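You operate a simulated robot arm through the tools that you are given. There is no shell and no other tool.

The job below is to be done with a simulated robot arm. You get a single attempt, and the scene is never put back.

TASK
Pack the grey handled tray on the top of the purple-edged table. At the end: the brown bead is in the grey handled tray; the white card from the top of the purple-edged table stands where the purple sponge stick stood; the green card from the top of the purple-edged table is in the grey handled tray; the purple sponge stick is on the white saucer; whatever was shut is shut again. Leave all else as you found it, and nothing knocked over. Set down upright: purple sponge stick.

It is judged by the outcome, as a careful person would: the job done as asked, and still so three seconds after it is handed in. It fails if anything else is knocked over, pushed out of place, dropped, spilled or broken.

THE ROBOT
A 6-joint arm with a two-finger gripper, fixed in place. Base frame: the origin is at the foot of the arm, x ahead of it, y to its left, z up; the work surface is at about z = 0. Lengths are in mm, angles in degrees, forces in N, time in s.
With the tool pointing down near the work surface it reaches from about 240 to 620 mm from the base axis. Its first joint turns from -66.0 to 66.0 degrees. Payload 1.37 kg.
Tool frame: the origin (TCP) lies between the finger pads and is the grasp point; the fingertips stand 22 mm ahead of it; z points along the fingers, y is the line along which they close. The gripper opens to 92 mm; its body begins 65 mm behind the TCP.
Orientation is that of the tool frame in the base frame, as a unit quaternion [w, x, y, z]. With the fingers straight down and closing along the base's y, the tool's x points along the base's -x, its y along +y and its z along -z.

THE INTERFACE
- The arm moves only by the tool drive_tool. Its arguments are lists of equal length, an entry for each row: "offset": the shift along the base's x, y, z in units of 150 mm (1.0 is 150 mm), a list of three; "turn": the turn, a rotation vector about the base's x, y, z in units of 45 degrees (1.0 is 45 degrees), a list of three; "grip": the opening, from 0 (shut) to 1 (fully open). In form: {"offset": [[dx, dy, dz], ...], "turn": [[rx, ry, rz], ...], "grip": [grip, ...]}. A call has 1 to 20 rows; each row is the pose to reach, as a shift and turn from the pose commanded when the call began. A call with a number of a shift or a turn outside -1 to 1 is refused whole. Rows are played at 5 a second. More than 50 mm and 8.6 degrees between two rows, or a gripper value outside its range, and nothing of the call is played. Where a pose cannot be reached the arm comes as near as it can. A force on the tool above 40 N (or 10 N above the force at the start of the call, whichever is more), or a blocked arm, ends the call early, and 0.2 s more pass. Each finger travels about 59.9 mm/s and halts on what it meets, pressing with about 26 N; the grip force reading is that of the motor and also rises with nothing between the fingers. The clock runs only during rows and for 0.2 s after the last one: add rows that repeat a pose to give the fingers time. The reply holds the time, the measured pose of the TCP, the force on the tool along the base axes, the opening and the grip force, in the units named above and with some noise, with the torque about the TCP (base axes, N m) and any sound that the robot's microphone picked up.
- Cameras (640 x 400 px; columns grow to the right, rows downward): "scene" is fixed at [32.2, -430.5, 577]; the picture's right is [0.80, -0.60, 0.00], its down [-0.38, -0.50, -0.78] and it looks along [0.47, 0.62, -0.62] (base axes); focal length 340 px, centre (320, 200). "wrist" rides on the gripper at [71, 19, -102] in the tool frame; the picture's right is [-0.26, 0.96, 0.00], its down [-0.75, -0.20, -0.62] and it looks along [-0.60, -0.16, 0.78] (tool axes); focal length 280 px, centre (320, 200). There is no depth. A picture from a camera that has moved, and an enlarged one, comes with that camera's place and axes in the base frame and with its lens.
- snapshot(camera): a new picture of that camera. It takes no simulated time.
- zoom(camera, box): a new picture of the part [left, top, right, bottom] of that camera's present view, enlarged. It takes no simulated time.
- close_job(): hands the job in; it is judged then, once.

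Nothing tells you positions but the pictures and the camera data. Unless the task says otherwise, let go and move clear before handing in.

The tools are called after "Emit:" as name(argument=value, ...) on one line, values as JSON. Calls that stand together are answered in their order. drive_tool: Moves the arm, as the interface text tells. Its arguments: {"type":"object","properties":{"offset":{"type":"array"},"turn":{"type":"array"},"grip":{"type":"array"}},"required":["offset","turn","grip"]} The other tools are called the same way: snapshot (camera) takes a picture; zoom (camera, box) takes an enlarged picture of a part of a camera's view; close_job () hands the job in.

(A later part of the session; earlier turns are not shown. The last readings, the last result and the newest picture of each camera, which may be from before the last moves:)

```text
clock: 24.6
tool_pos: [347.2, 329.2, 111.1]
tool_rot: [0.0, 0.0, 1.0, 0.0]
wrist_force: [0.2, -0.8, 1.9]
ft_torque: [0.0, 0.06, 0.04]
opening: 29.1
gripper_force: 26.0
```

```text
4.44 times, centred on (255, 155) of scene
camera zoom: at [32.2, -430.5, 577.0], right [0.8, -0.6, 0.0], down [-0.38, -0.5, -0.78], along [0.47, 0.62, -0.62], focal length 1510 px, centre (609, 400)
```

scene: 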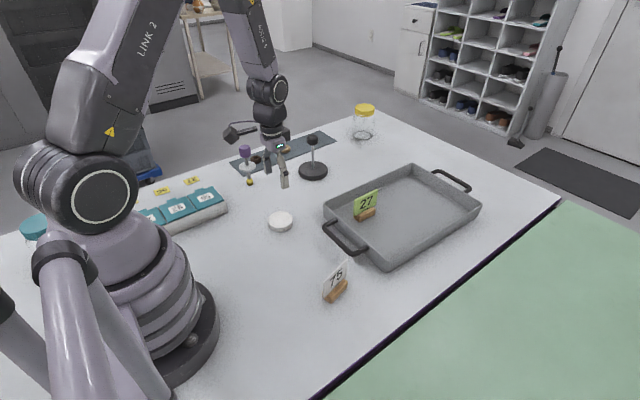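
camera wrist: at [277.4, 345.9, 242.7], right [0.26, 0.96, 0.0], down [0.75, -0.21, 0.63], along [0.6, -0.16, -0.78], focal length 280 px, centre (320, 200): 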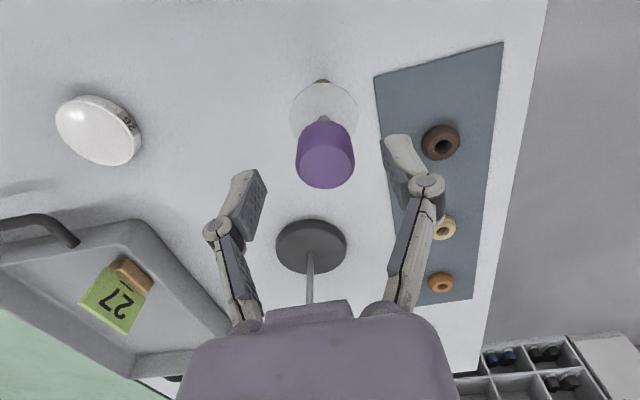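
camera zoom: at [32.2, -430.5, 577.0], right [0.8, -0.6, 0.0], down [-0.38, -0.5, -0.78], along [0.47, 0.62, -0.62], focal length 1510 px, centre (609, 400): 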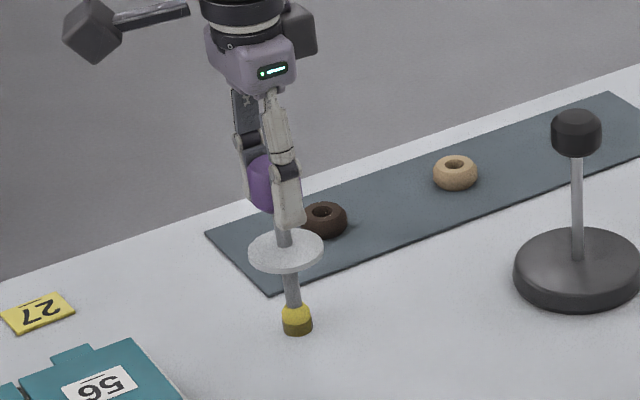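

The head is firmly gripped. I'll lift 60 mm and carry the stick toward the saucer at moderate speed.

Emit:
drive_tool(offset=[[0, 0, 0.03], [0, 0, 0.1], [0, 0, 0.2], [0, 0, 0.3], [0, 0, 0.4], [-0.015, -0.12, 0.4], [-0.03, -0.28, 0.4], [-0.045, -0.46, 0.4], [-0.06, -0.64, 0.4], [-0.08, -0.82, 0.4], [-0.1, -1, 0.4]], turn=[[0, 0, 0], [0, 0, 0], [0, 0, 0], [0, 0, 0], [0, 0, 0], [0, 0, 0], [0, 0, 0], [0, 0, 0], [0, 0, 0], [0, 0, 0], [0, 0, 0]], grip=[0.2, 0.2, 0.2, 0.2, 0.2, 0.2, 0.2, 0.2, 0.2, 0.2, 0.2])

Emit:
drive_tool(offset=[[-0.01, -0.15, 0], [-0.027, -0.336, 0], [-0.027, -0.336, -0.08], [-0.027, -0.336, -0.16], [-0.027, -0.336, -0.2]], turn=[[0, 0, 0], [0, 0, 0], [0, 0, 0], [0, 0, 0], [0, 0, 0]], grip=[0.2, 0.2, 0.2, 0.2, 0.2])

Emit:
snapshot(camera="wrist")

Emit:
zoom(camera="scene", box=[230, 140, 330, 240])

```text
clock: 27.0
tool_pos: [331.1, 179.5, 171.1]
tool_rot: [0.0, 0.0, 1.0, 0.0]
wrist_force: [0.1, -0.4, 0.7]
ft_torque: [-0.01, -0.04, 0.02]
opening: 28.8
gripper_force: 26.7
```

```text
clock: 28.2
tool_pos: [329.6, 127.8, 142.0]
tool_rot: [-0.001, 0.0, 1.0, -0.001]
wrist_force: [-0.3, -0.6, -0.2]
ft_torque: [-0.04, 0.0, -0.01]
opening: 29.3
gripper_force: 26.1
```

```text
taken
camera wrist: at [260.5, 147.0, 243.2], right [0.26, 0.96, 0.0], down [0.75, -0.2, 0.62], along [0.6, -0.16, -0.78], focal length 280 px, centre (320, 200)
```

wrist: 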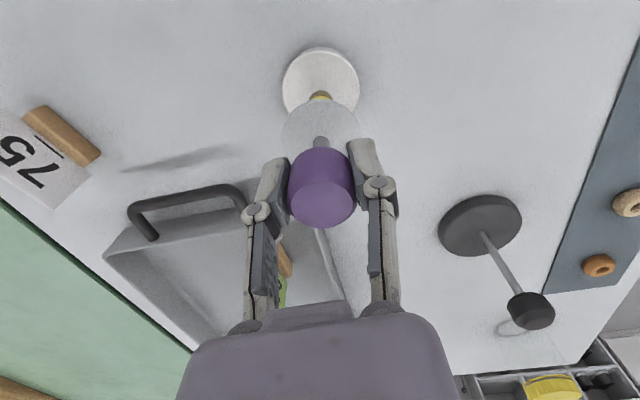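

```text
4.00 times, centred on (280, 190) of scene
camera zoom: at [32.2, -430.5, 577.0], right [0.8, -0.6, 0.0], down [-0.38, -0.5, -0.78], along [0.47, 0.62, -0.62], focal length 1359 px, centre (480, 240)
```

zoom: 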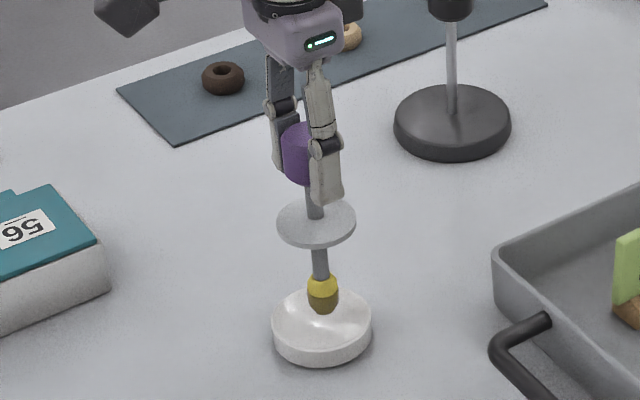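

The foot hangs above the middle of the saucer dish. I'll lower it in small steps and watch for contact.

Emit:
drive_tool(offset=[[0, 0, -0.03], [0, 0, -0.06], [0, 0, -0.09]], turn=[[0, 0, 0], [0, 0, 0], [0, 0, 0]], grip=[0.2, 0.2, 0.2])

Emit:
zoom(camera="scene", box=[250, 160, 310, 240])

Emit:
zoom(camera="wrist", box=[260, 40, 380, 160])

```text
clock: 29.0
tool_pos: [329.6, 129.1, 127.8]
tool_rot: [0.0, 0.0, 1.0, 0.0]
wrist_force: [-0.3, 0.1, -0.5]
ft_torque: [-0.02, 0.03, -0.01]
opening: 29.0
gripper_force: 26.0
```

```text
5.00 times, centred on (280, 200) of scene
camera zoom: at [32.2, -430.5, 577.0], right [0.8, -0.6, 0.0], down [-0.38, -0.5, -0.78], along [0.47, 0.62, -0.62], focal length 1699 px, centre (520, 200)
```

zoom: 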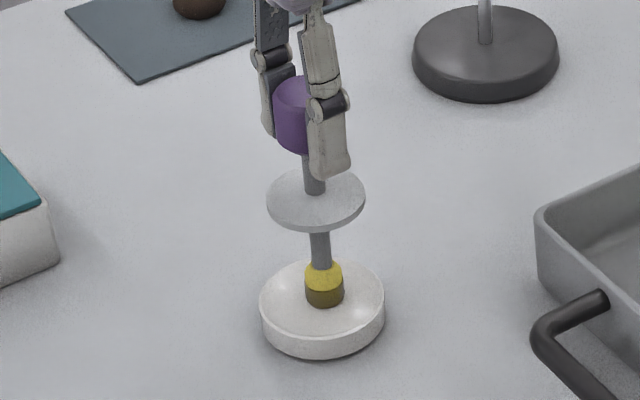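

```text
3.33 times, centred on (320, 100) of wrist
camera zoom: at [260.6, 148.6, 229.6], right [0.26, 0.96, 0.0], down [0.75, -0.2, 0.62], along [0.6, -0.16, -0.78], focal length 935 px, centre (320, 533)
```

zoom: 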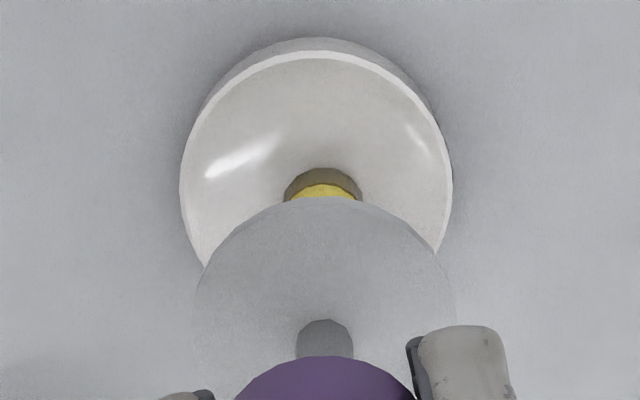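

The foot is centred over the dish within a couple of millimetres. Creeping down further until it touches.

Emit:
drive_tool(offset=[[0, 0, -0.007], [0, 0, -0.014], [0, 0, -0.02]], turn=[[0, 0, 0], [0, 0, 0], [0, 0, 0]], grip=[0.2, 0.2, 0.2])

Emit:
drive_tool(offset=[[0, 0, -0.005], [0, 0, -0.01], [0, 0, -0.01]], turn=[[0, 0, 0], [0, 0, 0], [0, 0, 0]], grip=[0.2, 0.2, 0.2])

```text
clock: 29.8
tool_pos: [330.6, 127.3, 125.8]
tool_rot: [0.0, 0.0, 1.0, -0.001]
wrist_force: [-1.1, -0.4, 10.0]
ft_torque: [0.02, 0.2, -0.01]
opening: 28.9
gripper_force: 26.5
```

```text
clock: 30.6
tool_pos: [330.0, 130.8, 123.4]
tool_rot: [0.002, 0.0, 1.0, 0.001]
wrist_force: [2.3, -1.1, 17.1]
ft_torque: [-0.09, -0.34, 0.02]
opening: 28.8
gripper_force: 26.3
```

There's contact. I'll look at the stick and saucer before releasing, to confirm the foot is on the dish and the stick is upright.

Emit:
zoom(camera="scene", box=[250, 160, 310, 240])

Emit:
zoom(camera="wrist", box=[250, 40, 390, 240])

```text
5.00 times, centred on (280, 200) of scene
camera zoom: at [32.1, -430.5, 577.0], right [0.8, -0.6, 0.0], down [-0.38, -0.5, -0.78], along [0.47, 0.62, -0.62], focal length 1699 px, centre (520, 200)
```

zoom: 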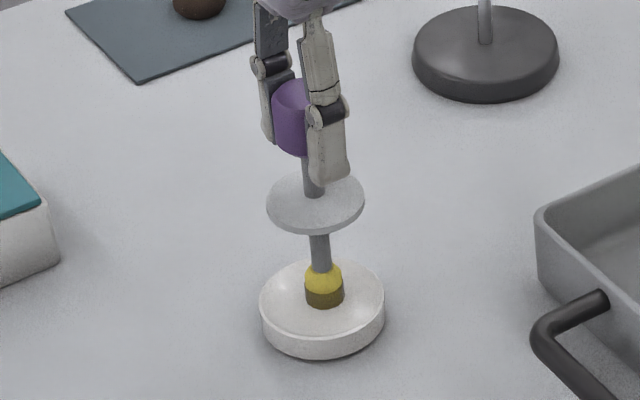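

```text
2.00 times, centred on (320, 140) of wrist
camera zoom: at [260.4, 149.6, 225.0], right [0.26, 0.96, 0.0], down [0.75, -0.21, 0.63], along [0.61, -0.16, -0.78], focal length 561 px, centre (320, 320)
```

zoom: 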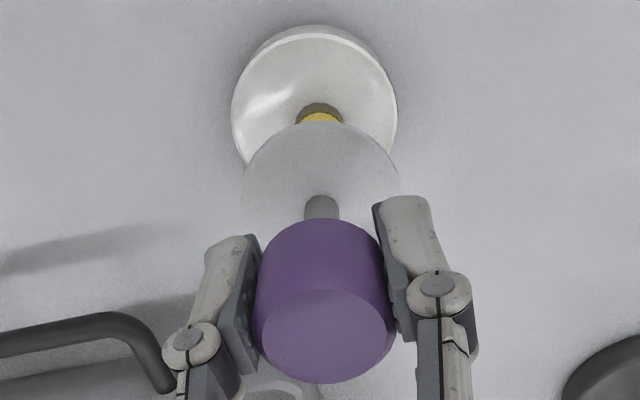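

The stick stands on the dish, essentially upright. I'll take off most of the pressure, then open slowly.

Emit:
drive_tool(offset=[[0, 0, 0.006], [0, 0, 0.013], [0, 0, 0.013]], turn=[[0, 0, 0], [0, 0, 0], [0, 0, 0]], grip=[0.2, 0.2, 0.2])

```text
clock: 31.4
tool_pos: [328.3, 129.3, 122.6]
tool_rot: [-0.001, 0.0, 1.0, -0.001]
wrist_force: [-0.2, 1.0, -0.8]
ft_torque: [-0.04, 0.0, -0.01]
opening: 28.7
gripper_force: 26.3
```

Emit:
drive_tool(offset=[[0, 0, -0.004], [0, 0, -0.004]], turn=[[0, 0, 0], [0, 0, 0]], grip=[0.2, 0.2])

Emit:
drive_tool(offset=[[0, 0, 0], [0, 0, 0], [0, 0, 0], [0, 0, 0], [0, 0, 0]], turn=[[0, 0, 0], [0, 0, 0], [0, 0, 0], [0, 0, 0], [0, 0, 0]], grip=[0.33, 0.4, 0.5, 0.6, 0.65])

Emit:
zoom(camera="scene", box=[250, 150, 310, 240])

Emit:
zoom(camera="wrist", box=[220, 40, 420, 240])

```text
clock: 32.0
tool_pos: [329.2, 128.5, 124.5]
tool_rot: [0.0, 0.0, 1.0, 0.0]
wrist_force: [0.3, 0.2, -0.2]
ft_torque: [0.0, 0.01, 0.01]
opening: 28.8
gripper_force: 26.1
```

```text
clock: 33.2
tool_pos: [330.0, 129.4, 123.8]
tool_rot: [0.0, 0.0, 1.0, 0.0]
wrist_force: [-0.4, 0.1, -0.1]
ft_torque: [0.07, -0.01, 0.05]
opening: 59.9
gripper_force: 0.0
```

```text
4.44 times, centred on (280, 195) of scene
camera zoom: at [32.2, -430.5, 577.0], right [0.8, -0.6, 0.0], down [-0.38, -0.5, -0.78], along [0.47, 0.62, -0.62], focal length 1510 px, centre (498, 222)
```

zoom: 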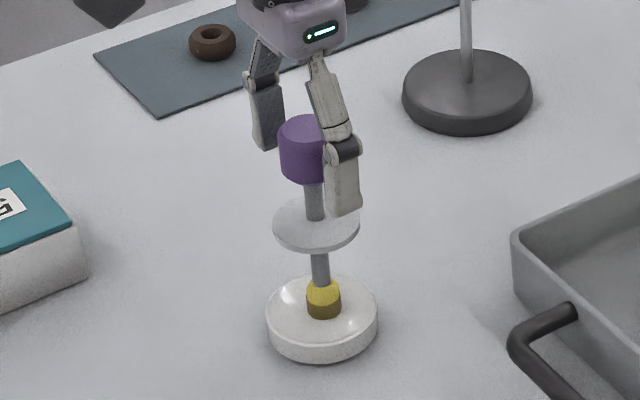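

```text
2.00 times, centred on (320, 140) of wrist
camera zoom: at [260.5, 149.1, 226.1], right [0.26, 0.96, 0.0], down [0.75, -0.2, 0.62], along [0.6, -0.16, -0.78], focal length 561 px, centre (320, 320)
```

zoom: 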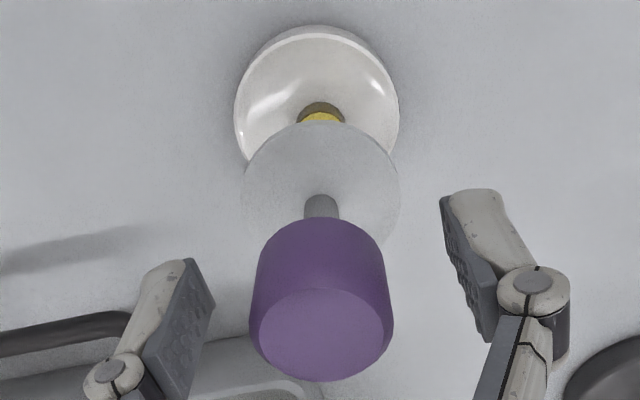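

The stick is standing free on the saucer. I'll rise straight up well clear of it and travel to above the brown bead near (420, 420).

Emit:
drive_tool(offset=[[0, 0, 0.08], [0, 0, 0.2], [0, 0, 0.4], [0, 0, 0.6], [0.05, 0.2, 0.65], [0.1, 0.4, 0.65], [0.16, 0.6, 0.65], [0.23, 0.8, 0.65], [0.3, 1, 0.65]], turn=[[0, 0, 0], [0, 0, 0], [0, 0, 0], [0, 0, 0], [0, 0, 0], [0, 0, 0], [0, 0, 0], [0, 0, 0], [0, 0, 0]], grip=[0.65, 0.65, 0.65, 0.65, 0.65, 0.65, 0.65, 0.65, 0.65])

Emit:
drive_tool(offset=[[0.05, 0.2, 0], [0.11, 0.4, 0], [0.17, 0.6, 0], [0.24, 0.8, 0], [0.304, 0.933, -0.15], [0.304, 0.933, -0.35], [0.304, 0.933, -0.5]], turn=[[0, 0, 0], [0, 0, 0], [0, 0, 0], [0, 0, 0], [0, 0, 0], [0, 0, 0], [0, 0, 0]], grip=[0.65, 0.65, 0.65, 0.65, 0.65, 0.65, 0.65])

Emit:
snapshot(camera="wrist")

Emit:
snapshot(camera="scene")

```text
clock: 35.2
tool_pos: [374.1, 281.1, 221.9]
tool_rot: [0.0, 0.0, 1.0, 0.0]
wrist_force: [-0.1, -0.4, -0.1]
ft_torque: [-0.02, 0.01, 0.02]
opening: 59.6
gripper_force: 0.0
```

```text
clock: 36.8
tool_pos: [419.8, 418.0, 145.2]
tool_rot: [0.0, 0.0, 1.0, -0.001]
wrist_force: [0.0, 0.0, -0.3]
ft_torque: [0.0, 0.0, -0.02]
opening: 59.7
gripper_force: 0.2
```

```text
taken
camera wrist: at [349.8, 439.0, 247.6], right [0.26, 0.96, 0.0], down [0.75, -0.2, 0.62], along [0.6, -0.16, -0.78], focal length 280 px, centre (320, 200)
```

wrist: 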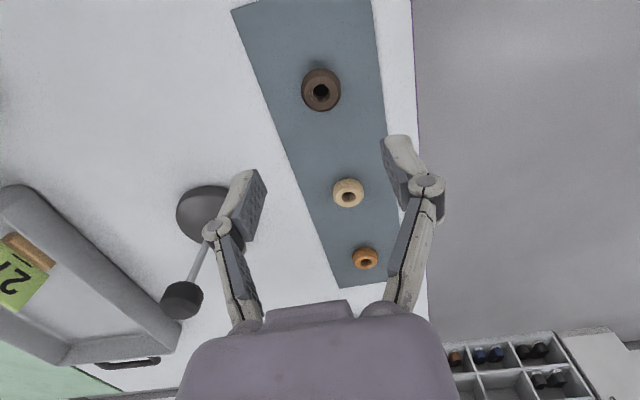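

```text
taken
```

scene: 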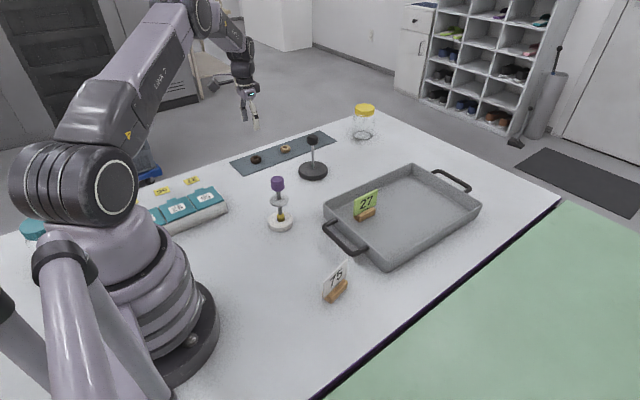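

Emit:
zoom(camera="wrist", box=[290, 60, 350, 120])

Emit:
zoom(camera="scene", box=[230, 130, 300, 180])

Emit:
zoom(camera="scene", box=[255, 165, 305, 240])

```text
6.67 times, centred on (320, 90) of wrist
camera zoom: at [349.8, 439.0, 247.6], right [0.26, 0.96, 0.0], down [0.75, -0.2, 0.62], along [0.6, -0.16, -0.78], focal length 1869 px, centre (320, 933)
```

zoom: 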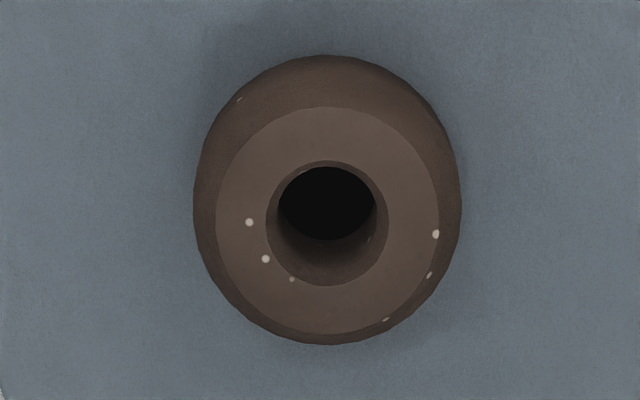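

```text
8.00 times, centred on (265, 155) of scene
camera zoom: at [32.2, -430.5, 577.0], right [0.8, -0.6, 0.0], down [-0.38, -0.5, -0.78], along [0.47, 0.62, -0.62], focal length 2718 px, centre (760, 560)
```

zoom: 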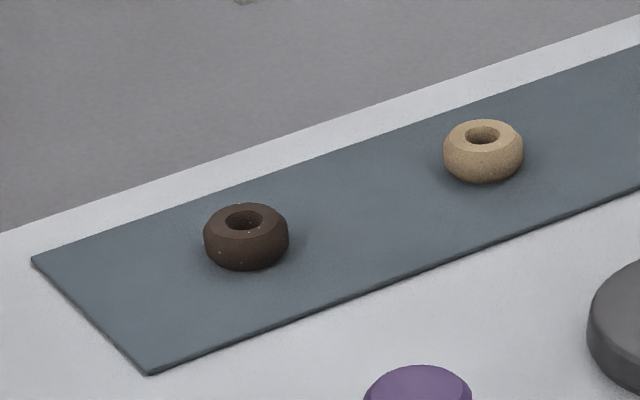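

```text
5.33 times, centred on (280, 202) of scene
camera zoom: at [32.2, -430.5, 577.0], right [0.8, -0.6, 0.0], down [-0.38, -0.5, -0.78], along [0.47, 0.62, -0.62], focal length 1812 px, centre (533, 187)
```

zoom: 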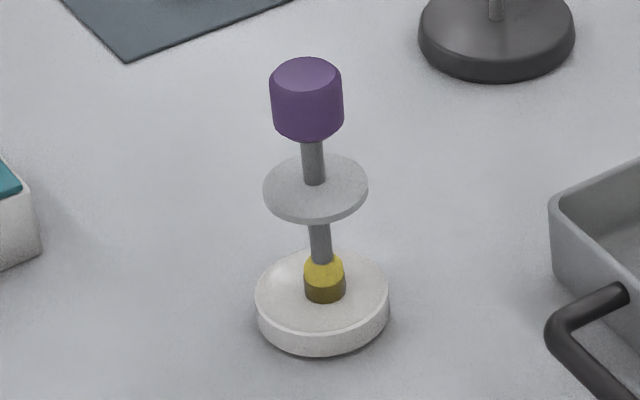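

The bead is centred under the tool to within a millimetre or so. I'll descend with the fingertips stopping just above the mat and close on the bead.

Emit:
drive_tool(offset=[[0.006, 0.005, -0.1], [0.006, 0.005, -0.25], [0.006, 0.005, -0.4], [0.006, 0.005, -0.55], [0.006, 0.005, -0.68], [0.006, 0.005, -0.75], [0.006, 0.005, -0.79], [0.006, 0.005, -0.79]], turn=[[0, 0, 0], [0, 0, 0], [0, 0, 0], [0, 0, 0], [0, 0, 0], [0, 0, 0], [0, 0, 0], [0, 0, 0]], grip=[0.65, 0.65, 0.65, 0.65, 0.65, 0.65, 0.65, 0.65])

Emit:
snapshot(camera="wrist")

Emit:
zoom(camera="scene", box=[220, 100, 320, 190])

```text
clock: 38.6
tool_pos: [420.2, 419.2, 29.8]
tool_rot: [0.0, 0.001, 1.0, -0.001]
wrist_force: [-0.5, 0.3, -1.2]
ft_torque: [0.01, -0.01, 0.05]
opening: 59.7
gripper_force: 0.1
```

```text
taken
camera wrist: at [350.5, 439.5, 130.7], right [0.26, 0.96, 0.0], down [0.75, -0.2, 0.63], along [0.6, -0.16, -0.78], focal length 280 px, centre (320, 200)
```

wrist: 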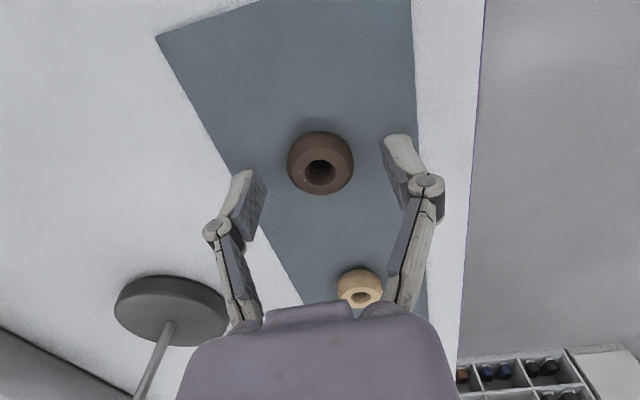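

```text
4.44 times, centred on (270, 145) of scene
camera zoom: at [32.2, -430.5, 577.0], right [0.8, -0.6, 0.0], down [-0.38, -0.5, -0.78], along [0.47, 0.62, -0.62], focal length 1510 px, centre (542, 444)
```

zoom: 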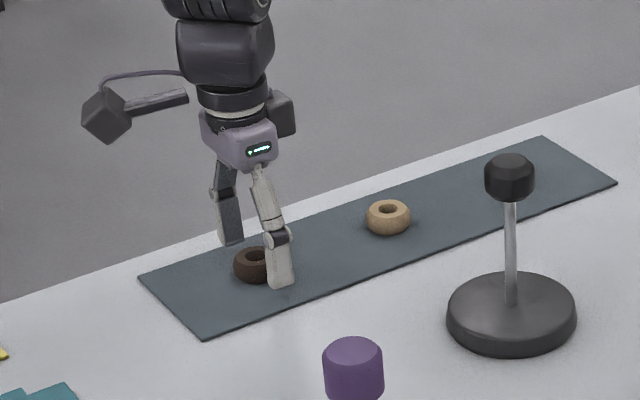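

The bead sits centrally between the fingers. Closing on it now.

Emit:
drive_tool(offset=[[0, 0, 0], [0, 0, 0], [0, 0, 0], [0, 0, 0], [0, 0, 0]], turn=[[0, 0, 0], [0, 0, 0], [0, 0, 0], [0, 0, 0], [0, 0, 0]], grip=[0.5, 0.42, 0.34, 0.25, 0.2])

Emit:
drive_tool(offset=[[0, 0, 0.03], [0, 0, 0.1], [0, 0, 0.2]], turn=[[0, 0, 0], [0, 0, 0], [0, 0, 0]], grip=[0.2, 0.2, 0.2])

Emit:
snapshot(camera="wrist")

Emit:
zoom(camera="scene", box=[220, 100, 320, 190])

```text
clock: 39.8
tool_pos: [419.3, 419.3, 28.3]
tool_rot: [0.0, 0.0, 1.0, 0.0]
wrist_force: [-0.5, -0.5, 1.0]
ft_torque: [0.02, 0.01, 0.01]
opening: 32.2
gripper_force: 26.2
```

```text
clock: 40.6
tool_pos: [420.6, 418.8, 59.3]
tool_rot: [0.0, -0.001, 1.0, 0.0]
wrist_force: [0.0, -0.2, -0.8]
ft_torque: [-0.01, 0.02, -0.04]
opening: 32.1
gripper_force: 25.9
```

```text
taken
camera wrist: at [350.6, 440.1, 160.2], right [0.26, 0.96, 0.0], down [0.75, -0.2, 0.62], along [0.6, -0.16, -0.78], focal length 280 px, centre (320, 200)
```

wrist: 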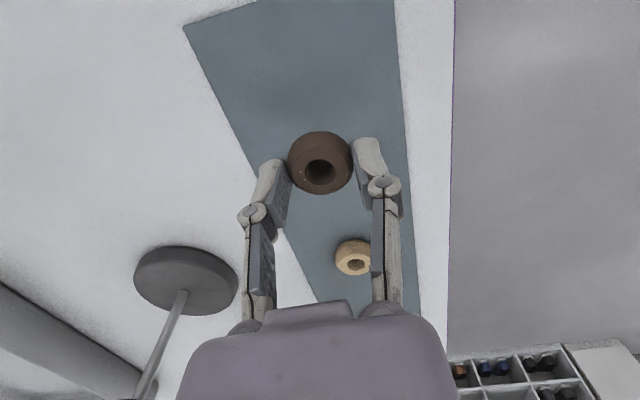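

```text
4.44 times, centred on (270, 145) of scene
camera zoom: at [32.2, -430.5, 577.0], right [0.8, -0.6, 0.0], down [-0.38, -0.5, -0.78], along [0.47, 0.62, -0.62], focal length 1510 px, centre (542, 444)
```

zoom: 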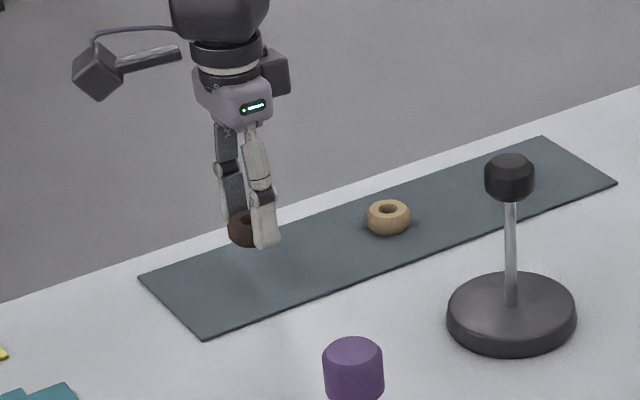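

The bead is held. I'll lift it high and carry it over to the tray, to a spot well clear of the green card.

Emit:
drive_tool(offset=[[0, 0, 0.2], [0, 0, 0.45], [0, 0, 0.7], [0, 0, 1], [0, -0.2, 1], [0, -0.4, 1], [0, -0.6, 1], [0, -0.8, 1], [0, -1, 1]], turn=[[0, 0, 0], [0, 0, 0], [0, 0, 0], [0, 0, 0], [0, 0, 0], [0, 0, 0], [0, 0, 0], [0, 0, 0], [0, 0, 0]], grip=[0.2, 0.2, 0.2, 0.2, 0.2, 0.2, 0.2, 0.2, 0.2])

Emit:
drive_tool(offset=[[0.05, -0.2, 0], [0.1, -0.4, 0], [0.15, -0.6, 0], [0.2, -0.8, 0], [0.25, -1, 0]], turn=[[0, 0, 0], [0, 0, 0], [0, 0, 0], [0, 0, 0], [0, 0, 0]], grip=[0.2, 0.2, 0.2, 0.2, 0.2])

Emit:
drive_tool(offset=[[0.07, -0.2, 0], [0.14, -0.4, 0], [0.21, -0.6, 0], [0.28, -0.8, 0], [0.34, -1, 0]], turn=[[0, 0, 0], [0, 0, 0], [0, 0, 0], [0, 0, 0], [0, 0, 0]], grip=[0.2, 0.2, 0.2, 0.2, 0.2])

Emit:
snapshot(camera="wrist")

Emit:
snapshot(camera="scene")

```text
clock: 42.6
tool_pos: [421.0, 270.8, 209.1]
tool_rot: [0.0, 0.0, 1.0, 0.0]
wrist_force: [0.4, -0.1, 0.1]
ft_torque: [0.01, -0.02, 0.02]
opening: 32.2
gripper_force: 26.1
```

```text
clock: 43.8
tool_pos: [456.7, 116.3, 207.1]
tool_rot: [0.0, 0.0, 1.0, 0.0]
wrist_force: [-0.9, -0.6, 0.2]
ft_torque: [0.04, -0.02, 0.0]
opening: 32.1
gripper_force: 25.5
```

```text
clock: 45.0
tool_pos: [510.5, -31.1, 208.1]
tool_rot: [0.001, -0.001, 1.0, 0.0]
wrist_force: [-0.3, 0.0, -0.4]
ft_torque: [0.01, 0.0, -0.03]
opening: 32.2
gripper_force: 26.5
```

```text
taken
camera wrist: at [441.0, -11.1, 310.4], right [0.26, 0.96, 0.0], down [0.75, -0.2, 0.63], along [0.6, -0.16, -0.78], focal length 280 px, centre (320, 200)
```

wrist: 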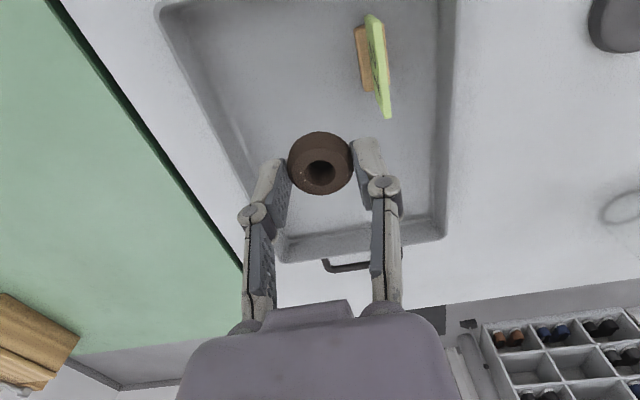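

```text
taken
```

scene: 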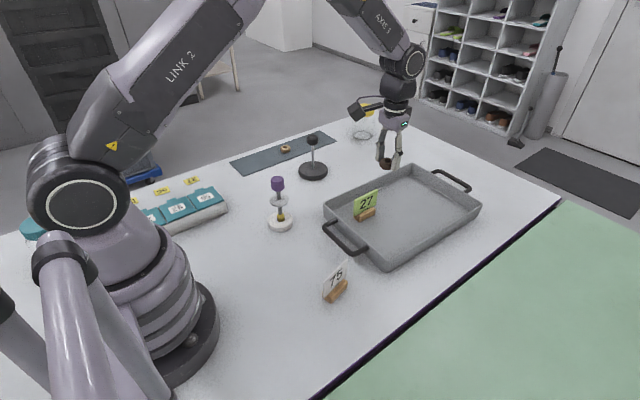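

I'm over the tray with the bead. I'll shift toward the tray's middle-right and lower it most of the way.

Emit:
drive_tool(offset=[[0, -0.12, 0], [0, -0.24, -0.05], [0, -0.24, -0.25], [0, -0.24, -0.45], [0, -0.24, -0.65], [0, -0.24, -0.85], [0, -0.24, -1]], turn=[[0, 0, 0], [0, 0, 0], [0, 0, 0], [0, 0, 0], [0, 0, 0], [0, 0, 0], [0, 0, 0]], grip=[0.2, 0.2, 0.2, 0.2, 0.2, 0.2, 0.2])

Emit:
drive_tool(offset=[[0, 0, -0.05], [0, 0, -0.1], [0, 0, -0.14]], turn=[[0, 0, 0], [0, 0, 0], [0, 0, 0]], grip=[0.2, 0.2, 0.2])

Emit:
zoom(camera="scene", box=[310, 120, 490, 280])

Emit:
snapshot(camera="wrist")

```text
clock: 46.6
tool_pos: [509.6, -66.5, 60.6]
tool_rot: [0.0, 0.0, 1.0, 0.001]
wrist_force: [-0.2, 0.7, -1.0]
ft_torque: [0.01, 0.02, -0.02]
opening: 32.3
gripper_force: 26.2
```

```text
clock: 47.4
tool_pos: [509.7, -65.4, 37.2]
tool_rot: [0.0, 0.0, 1.0, 0.0]
wrist_force: [0.7, 0.1, -0.5]
ft_torque: [0.01, 0.01, -0.02]
opening: 32.2
gripper_force: 26.3
```

```text
2.50 times, centred on (400, 200) of scene
camera zoom: at [32.2, -430.5, 577.0], right [0.8, -0.6, 0.0], down [-0.38, -0.5, -0.78], along [0.47, 0.62, -0.62], focal length 849 px, centre (120, 200)
```

zoom: 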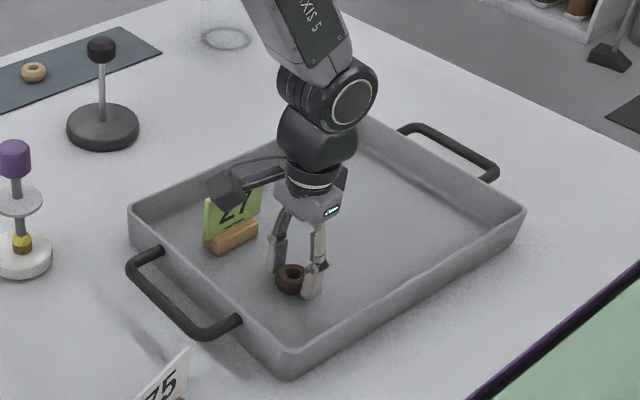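

```text
taken
camera wrist: at [441.1, -46.5, 139.0], right [0.26, 0.96, 0.0], down [0.75, -0.2, 0.62], along [0.6, -0.16, -0.78], focal length 280 px, centre (320, 200)
```

wrist: 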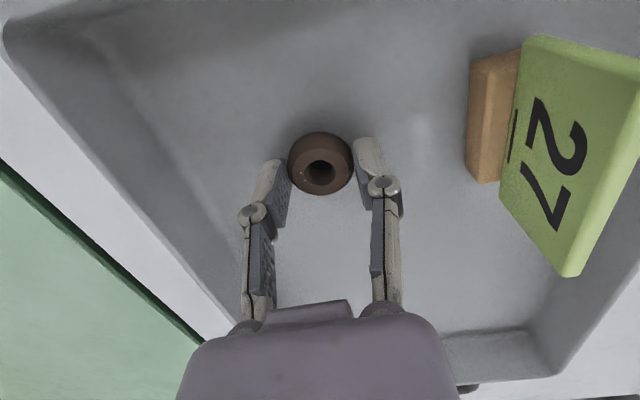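

Emit:
drive_tool(offset=[[0, 0, -0.01], [0, 0, -0.02], [0, 0, -0.03]], turn=[[0, 0, 0], [0, 0, 0], [0, 0, 0]], grip=[0.2, 0.2, 0.2])

Emit:
drive_tool(offset=[[0, 0, -0.007], [0, 0, -0.01]], turn=[[0, 0, 0], [0, 0, 0]], grip=[0.2, 0.2])

```text
clock: 48.2
tool_pos: [510.9, -66.6, 31.3]
tool_rot: [0.0, 0.0, 1.0, 0.0]
wrist_force: [-0.3, 0.2, -0.1]
ft_torque: [0.02, 0.0, -0.02]
opening: 32.1
gripper_force: 26.4
```

```text
clock: 48.8
tool_pos: [509.9, -66.5, 32.5]
tool_rot: [0.001, -0.001, 1.0, 0.001]
wrist_force: [-3.3, 1.1, 12.1]
ft_torque: [0.1, 0.13, 0.0]
opening: 32.0
gripper_force: 26.2
```

The bead touches the tray floor. I'll ease off slightly, open, and rise.

Emit:
drive_tool(offset=[[0, 0, 0.008], [0, 0, 0.008], [0, 0, 0.008], [0, 0, 0.008], [0, 0, 0.008], [0, 0, 0.008]], turn=[[0, 0, 0], [0, 0, 0], [0, 0, 0], [0, 0, 0], [0, 0, 0], [0, 0, 0]], grip=[0.2, 0.35, 0.4, 0.5, 0.55, 0.55])

Emit:
drive_tool(offset=[[0, 0, 0.1], [0, 0, 0.3], [0, 0, 0.55], [0, 0, 0.8], [0, 0, 1]], turn=[[0, 0, 0], [0, 0, 0], [0, 0, 0], [0, 0, 0], [0, 0, 0]], grip=[0.55, 0.55, 0.55, 0.55, 0.55])

Emit:
snapshot(camera="wrist")

Emit:
snapshot(camera="scene")

```text
clock: 50.2
tool_pos: [509.0, -67.4, 32.7]
tool_rot: [-0.001, 0.0, 1.0, 0.0]
wrist_force: [0.4, -0.6, 0.2]
ft_torque: [-0.01, -0.02, 0.02]
opening: 50.6
gripper_force: 0.1
```

```text
clock: 51.4
tool_pos: [508.8, -66.1, 184.7]
tool_rot: [0.0, 0.0, 1.0, 0.0]
wrist_force: [-0.3, -0.1, -0.3]
ft_torque: [0.01, -0.03, 0.0]
opening: 50.6
gripper_force: 0.1
```

```text
taken
camera wrist: at [439.1, -46.8, 286.1], right [0.26, 0.96, 0.0], down [0.75, -0.2, 0.62], along [0.6, -0.16, -0.78], focal length 280 px, centre (320, 200)
```

wrist: 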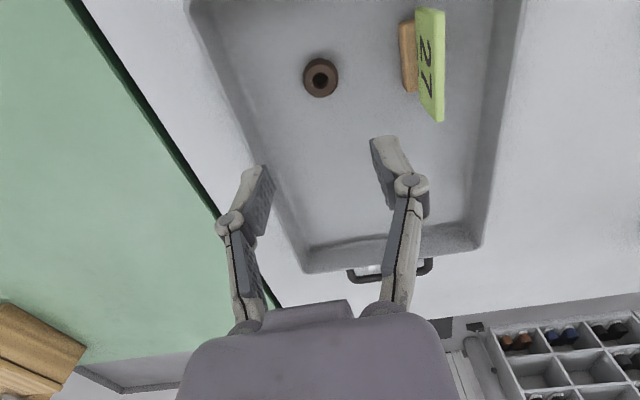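

```text
taken
```

scene: 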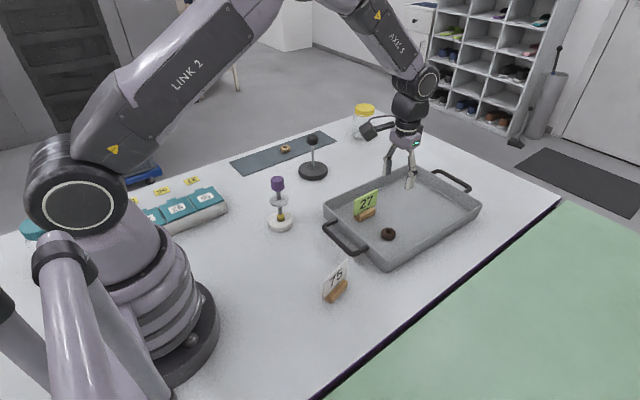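

The bead and green card are both in the tray. Next is the white card near (311, -105), whose plate is turned roughly 13° from the x axis; I'll go above it with the gripper turned to match.

Emit:
drive_tool(offset=[[-0.25, -0.05, 0], [-0.5, -0.1, 0], [-0.75, -0.15, 0], [-1, -0.2, 0]], turn=[[0, 0, 0], [0, 0, 0], [0, 0, 0], [0, 0, 0]], grip=[0.5, 0.45, 0.45, 0.45])

Emit:
drive_tool(offset=[[-0.15, -0.03, 0], [-0.323, -0.064, -0.05], [-0.323, -0.064, -0.1], [-0.323, -0.064, -0.1]], turn=[[0, 0, 0.1], [0, 0, 0.2], [0, 0, 0.29], [0, 0, 0.29]], grip=[0.45, 0.45, 0.45, 0.45])

Emit:
snapshot(camera="wrist")

Emit:
zoom(camera="scene", box=[270, 200, 410, 320])

```text
clock: 52.4
tool_pos: [359.0, -98.4, 181.7]
tool_rot: [0.0, 0.0, 1.0, -0.001]
wrist_force: [0.7, 0.0, -0.3]
ft_torque: [0.02, -0.02, -0.01]
opening: 41.6
gripper_force: 0.0
```

```text
clock: 53.4
tool_pos: [312.0, -106.4, 166.7]
tool_rot: [0.0, -0.114, 0.994, 0.0]
wrist_force: [-1.0, 0.2, 0.8]
ft_torque: [0.01, 0.03, 0.01]
opening: 41.5
gripper_force: 0.0
```

```text
taken
camera wrist: at [239.8, -102.7, 268.0], right [0.04, 1.0, 0.0], down [0.78, -0.03, 0.63], along [0.62, -0.02, -0.78], focal length 280 px, centre (320, 200)
```

wrist: 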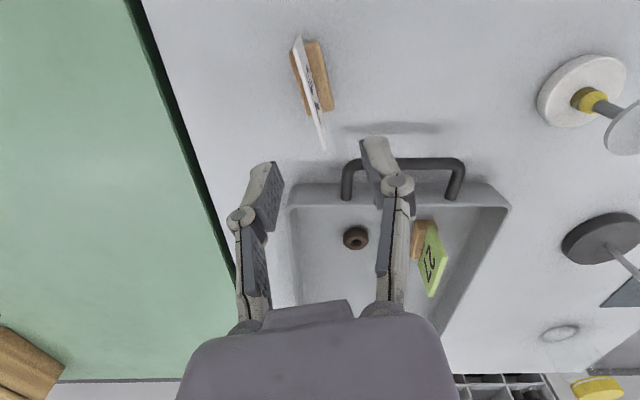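

```text
3.33 times, centred on (340, 260) of scene
camera zoom: at [32.2, -430.5, 577.0], right [0.8, -0.6, 0.0], down [-0.38, -0.5, -0.78], along [0.47, 0.62, -0.62], focal length 1132 px, centre (253, 0)
```

zoom: 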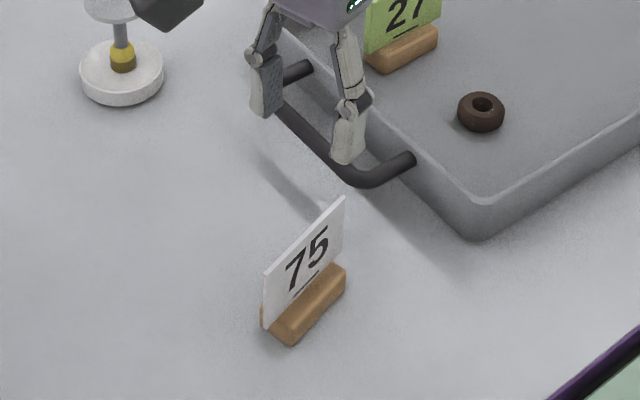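

Emit:
zoom(camera="wrist", box=[250, 20, 390, 160])

Emit:
zoom(camera="scene", box=[255, 165, 305, 240])

```text
2.86 times, centred on (320, 90) of wrist
camera zoom: at [239.8, -102.7, 268.0], right [0.04, 1.0, 0.0], down [0.78, -0.03, 0.63], along [0.62, -0.02, -0.78], focal length 801 px, centre (320, 514)
```

zoom: 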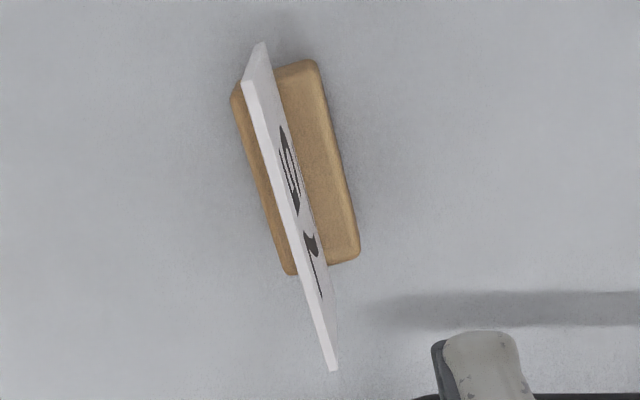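

```text
5.33 times, centred on (280, 202) of scene
camera zoom: at [32.2, -430.5, 577.0], right [0.8, -0.6, 0.0], down [-0.38, -0.5, -0.78], along [0.47, 0.62, -0.62], focal length 1812 px, centre (533, 187)
```

zoom: 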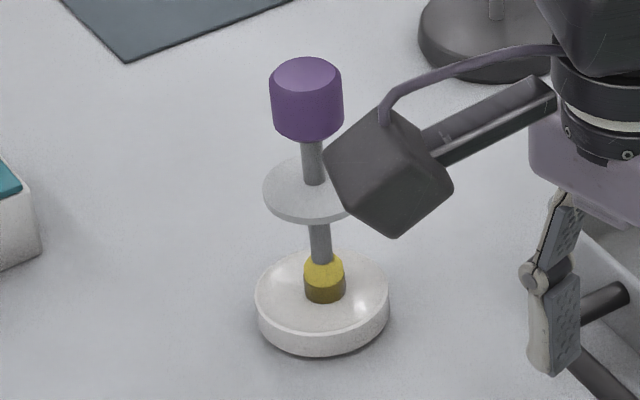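

The card's plate is parallel to the fingers but about 5 mm to the -y side. I'll correct and go partway down to check.

Emit:
drive_tool(offset=[[0.001, -0.033, -0.05], [0.001, -0.033, -0.2], [0.001, -0.033, -0.35], [0.001, -0.033, -0.35]], turn=[[0, 0, 0], [0, 0, 0], [0, 0, 0], [0, 0, 0]], grip=[0.45, 0.45, 0.45, 0.45])

Emit:
snapshot(camera="wrist")

Emit:
zoom(camera="scene", box=[290, 190, 410, 320])

```text
clock: 54.4
tool_pos: [310.6, -109.2, 115.4]
tool_rot: [0.0, -0.113, 0.994, 0.0]
wrist_force: [-0.1, -0.5, 0.9]
ft_torque: [-0.02, 0.0, -0.01]
opening: 41.5
gripper_force: 0.0
```

```text
taken
camera wrist: at [238.4, -105.7, 216.3], right [0.04, 1.0, 0.0], down [0.78, -0.03, 0.63], along [0.62, -0.02, -0.78], focal length 280 px, centre (320, 200)
```

wrist: 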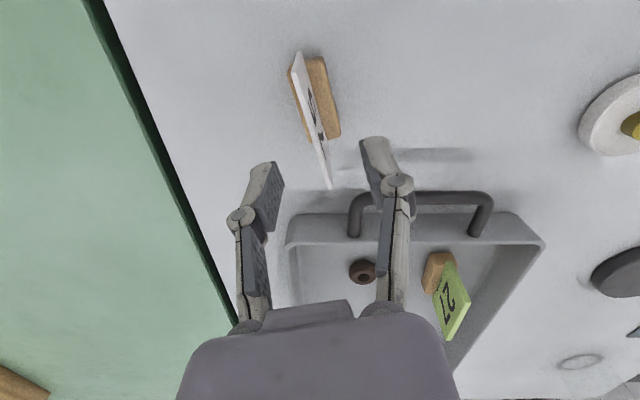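

```text
3.08 times, centred on (350, 255) of scene
camera zoom: at [32.2, -430.5, 577.0], right [0.8, -0.6, 0.0], down [-0.38, -0.5, -0.78], along [0.47, 0.62, -0.62], focal length 1045 px, centre (228, 31)
```

zoom: 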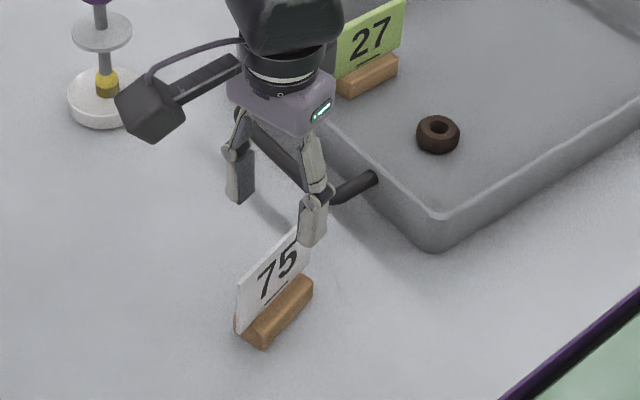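

Nearly centred; a last 1.5 mm nudge toward -y, then down to the same grasp height as before and close slowly.

Emit:
drive_tool(offset=[[0.002, -0.01, -0.08], [0.002, -0.01, -0.18], [0.002, -0.01, -0.28], [0.002, -0.01, -0.38], [0.002, -0.01, -0.445], [0.002, -0.01, -0.445]], turn=[[0, 0, 0], [0, 0, 0], [0, 0, 0], [0, 0, 0], [0, 0, 0], [0, 0, 0]], grip=[0.45, 0.45, 0.45, 0.45, 0.45, 0.45])

Emit:
snapshot(camera="wrist")

Emit:
zoom(camera="scene", box=[290, 190, 410, 320])

```text
clock: 55.8
tool_pos: [310.8, -111.9, 48.8]
tool_rot: [0.0, -0.113, 0.994, 0.0]
wrist_force: [-0.6, 0.0, -0.2]
ft_torque: [0.01, -0.02, -0.03]
opening: 41.4
gripper_force: 0.0
```

```text
taken
camera wrist: at [239.7, -108.9, 150.2], right [0.04, 1.0, 0.0], down [0.78, -0.03, 0.63], along [0.62, -0.02, -0.78], focal length 280 px, centre (320, 200)
```

wrist: 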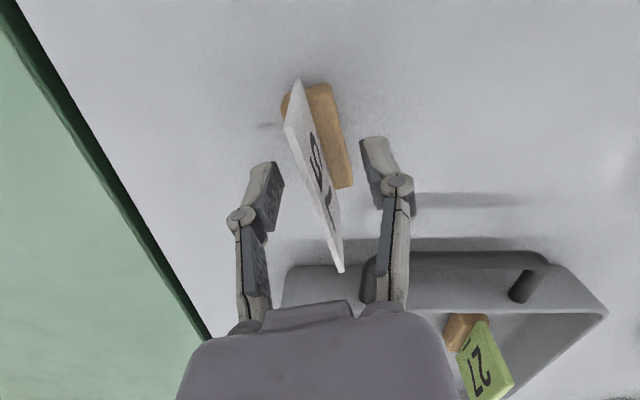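

```text
3.08 times, centred on (350, 255) of scene
camera zoom: at [32.2, -430.5, 577.0], right [0.8, -0.6, 0.0], down [-0.38, -0.5, -0.78], along [0.47, 0.62, -0.62], focal length 1045 px, centre (228, 31)
```

zoom: 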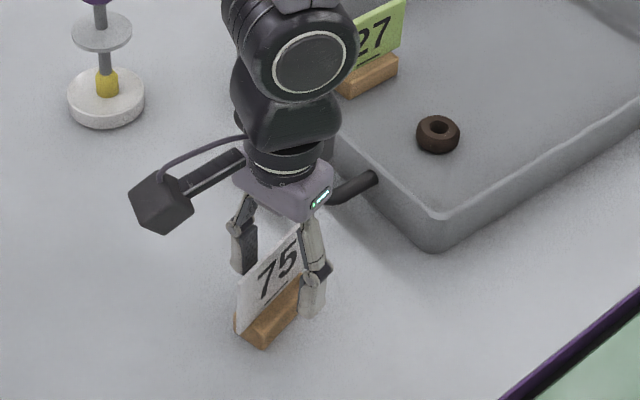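

The plate is between the fingers with the tips above the wooden foot. Closing on the white card.

Emit:
drive_tool(offset=[[0, 0, 0], [0, 0, 0], [0, 0, 0], [0, 0, 0], [0, 0, 0]], turn=[[0, 0, 0], [0, 0, 0], [0, 0, 0], [0, 0, 0], [0, 0, 0]], grip=[0.3, 0.2, 0.1, 0, 0])

Emit:
drive_tool(offset=[[0, 0, 0.04], [0, 0, 0.12], [0, 0, 0.25], [0, 0, 0.25]], turn=[[0, 0, 0], [0, 0, 0], [0, 0, 0], [0, 0, 0]], grip=[0, 0, 0, 0])

Emit:
snapshot(camera="wrist")

Emit:
zoom(camera="scene", box=[270, 170, 410, 320])

```text
clock: 57.0
tool_pos: [311.6, -112.5, 48.7]
tool_rot: [0.001, -0.114, 0.994, 0.0]
wrist_force: [-0.5, 0.2, 0.1]
ft_torque: [0.01, 0.01, 0.02]
opening: 6.0
gripper_force: 26.5
```

```text
clock: 58.0
tool_pos: [312.7, -112.1, 86.6]
tool_rot: [0.0, -0.114, 0.994, 0.0]
wrist_force: [0.1, -0.4, -0.5]
ft_torque: [0.02, -0.01, 0.04]
opening: 5.9
gripper_force: 25.8
```

```text
taken
camera wrist: at [240.6, -108.0, 188.9], right [0.04, 1.0, 0.0], down [0.78, -0.03, 0.62], along [0.62, -0.02, -0.78], focal length 280 px, centre (320, 200)
```

wrist: 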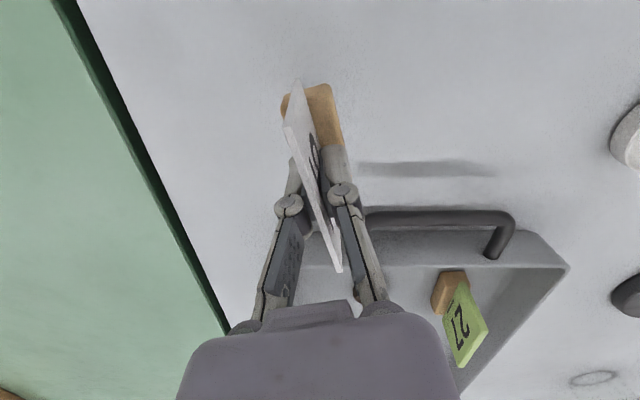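

```text
2.67 times, centred on (340, 245) of scene
camera zoom: at [32.2, -430.5, 577.0], right [0.8, -0.6, 0.0], down [-0.38, -0.5, -0.78], along [0.47, 0.62, -0.62], focal length 906 px, centre (267, 80)
```

zoom: 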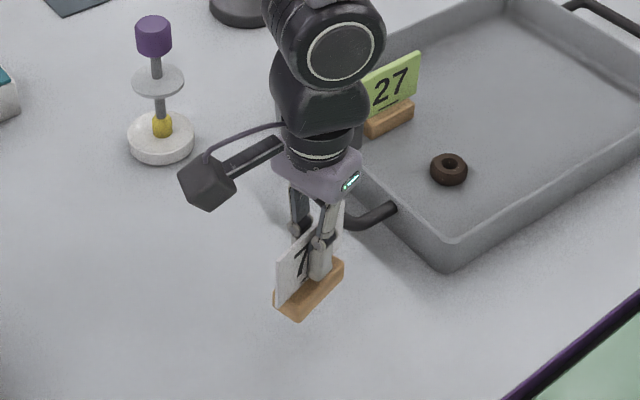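

The white card is held. I'll lift it high and carry it along a path that swings wide of the sponge stick on the saucer.

Emit:
drive_tool(offset=[[0, 0, 0.25], [0, 0, 0.5], [0, 0, 0.75], [0, 0, 1], [0.1, 0.2, 1], [0.2, 0.4, 1], [0.3, 0.6, 1], [0.4, 0.8, 1], [0.5, 1, 1]], turn=[[0, 0, 0], [0, 0, 0], [0, 0, 0], [0, 0, 0], [0, 0, 0], [0, 0, 0], [0, 0, 0], [0, 0, 0], [0, 0, 0]], grip=[0, 0, 0, 0, 0, 0, 0, 0, 0])

Emit:
drive_tool(offset=[[0.02, 0.2, 0], [0.04, 0.4, 0], [0.06, 0.6, 0], [0.08, 0.8, 0], [0.1, 1, 0]], turn=[[0, 0, 0], [0, 0, 0], [0, 0, 0], [0, 0, 0], [0, 0, 0]], grip=[0, 0, 0, 0, 0])

Emit:
drive_tool(offset=[[-0.07, 0.2, 0], [-0.14, 0.4, 0], [-0.21, 0.6, 0], [-0.28, 0.8, 0], [-0.343, 0.94, 0], [-0.343, 0.94, -0.2], [-0.343, 0.94, -0.4], [-0.343, 0.94, -0.6], [-0.343, 0.94, -0.6]], turn=[[0, 0, 0], [0, 0, 0], [0, 0, 0], [0, 0, 0], [0, 0, 0], [0, 0, 0], [0, 0, 0], [0, 0, 0], [0, 0, 0]], grip=[0, 0, 0, 0, 0, 0, 0, 0, 0])

Emit:
snapshot(camera="wrist")

Emit:
snapshot(camera="scene")

```text
clock: 60.0
tool_pos: [387.6, 37.4, 234.1]
tool_rot: [0.0, -0.113, 0.994, 0.0]
wrist_force: [0.0, -1.1, -0.4]
ft_torque: [0.01, 0.01, 0.03]
opening: 5.7
gripper_force: 25.9
```

```text
clock: 61.2
tool_pos: [403.3, 189.4, 235.0]
tool_rot: [0.0, -0.113, 0.994, 0.0]
wrist_force: [0.8, -1.0, -0.6]
ft_torque: [0.0, 0.01, -0.01]
opening: 5.9
gripper_force: 25.9
```

```text
clock: 63.2
tool_pos: [350.9, 330.8, 145.7]
tool_rot: [0.0, -0.113, 0.994, -0.001]
wrist_force: [-0.1, -0.3, -0.7]
ft_torque: [0.01, 0.0, -0.04]
opening: 6.1
gripper_force: 25.8
```

```text
taken
camera wrist: at [278.8, 333.5, 248.0], right [0.04, 1.0, 0.0], down [0.78, -0.03, 0.63], along [0.62, -0.02, -0.78], focal length 280 px, centre (320, 200)
```

wrist: 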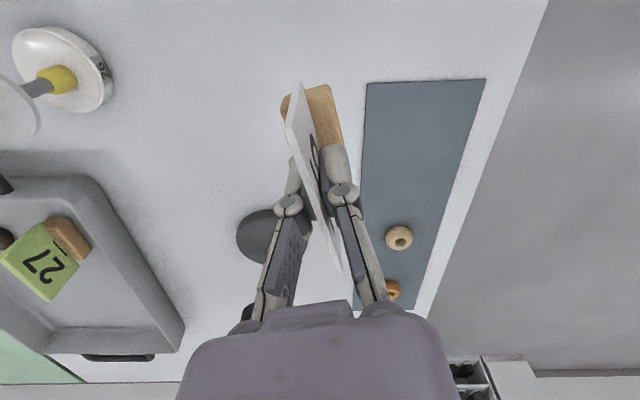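

```text
taken
```

scene: 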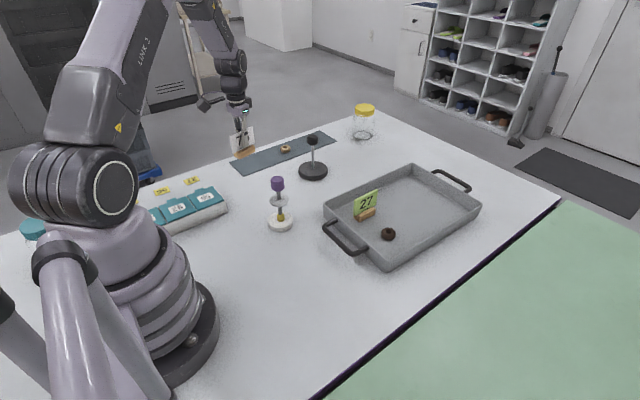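

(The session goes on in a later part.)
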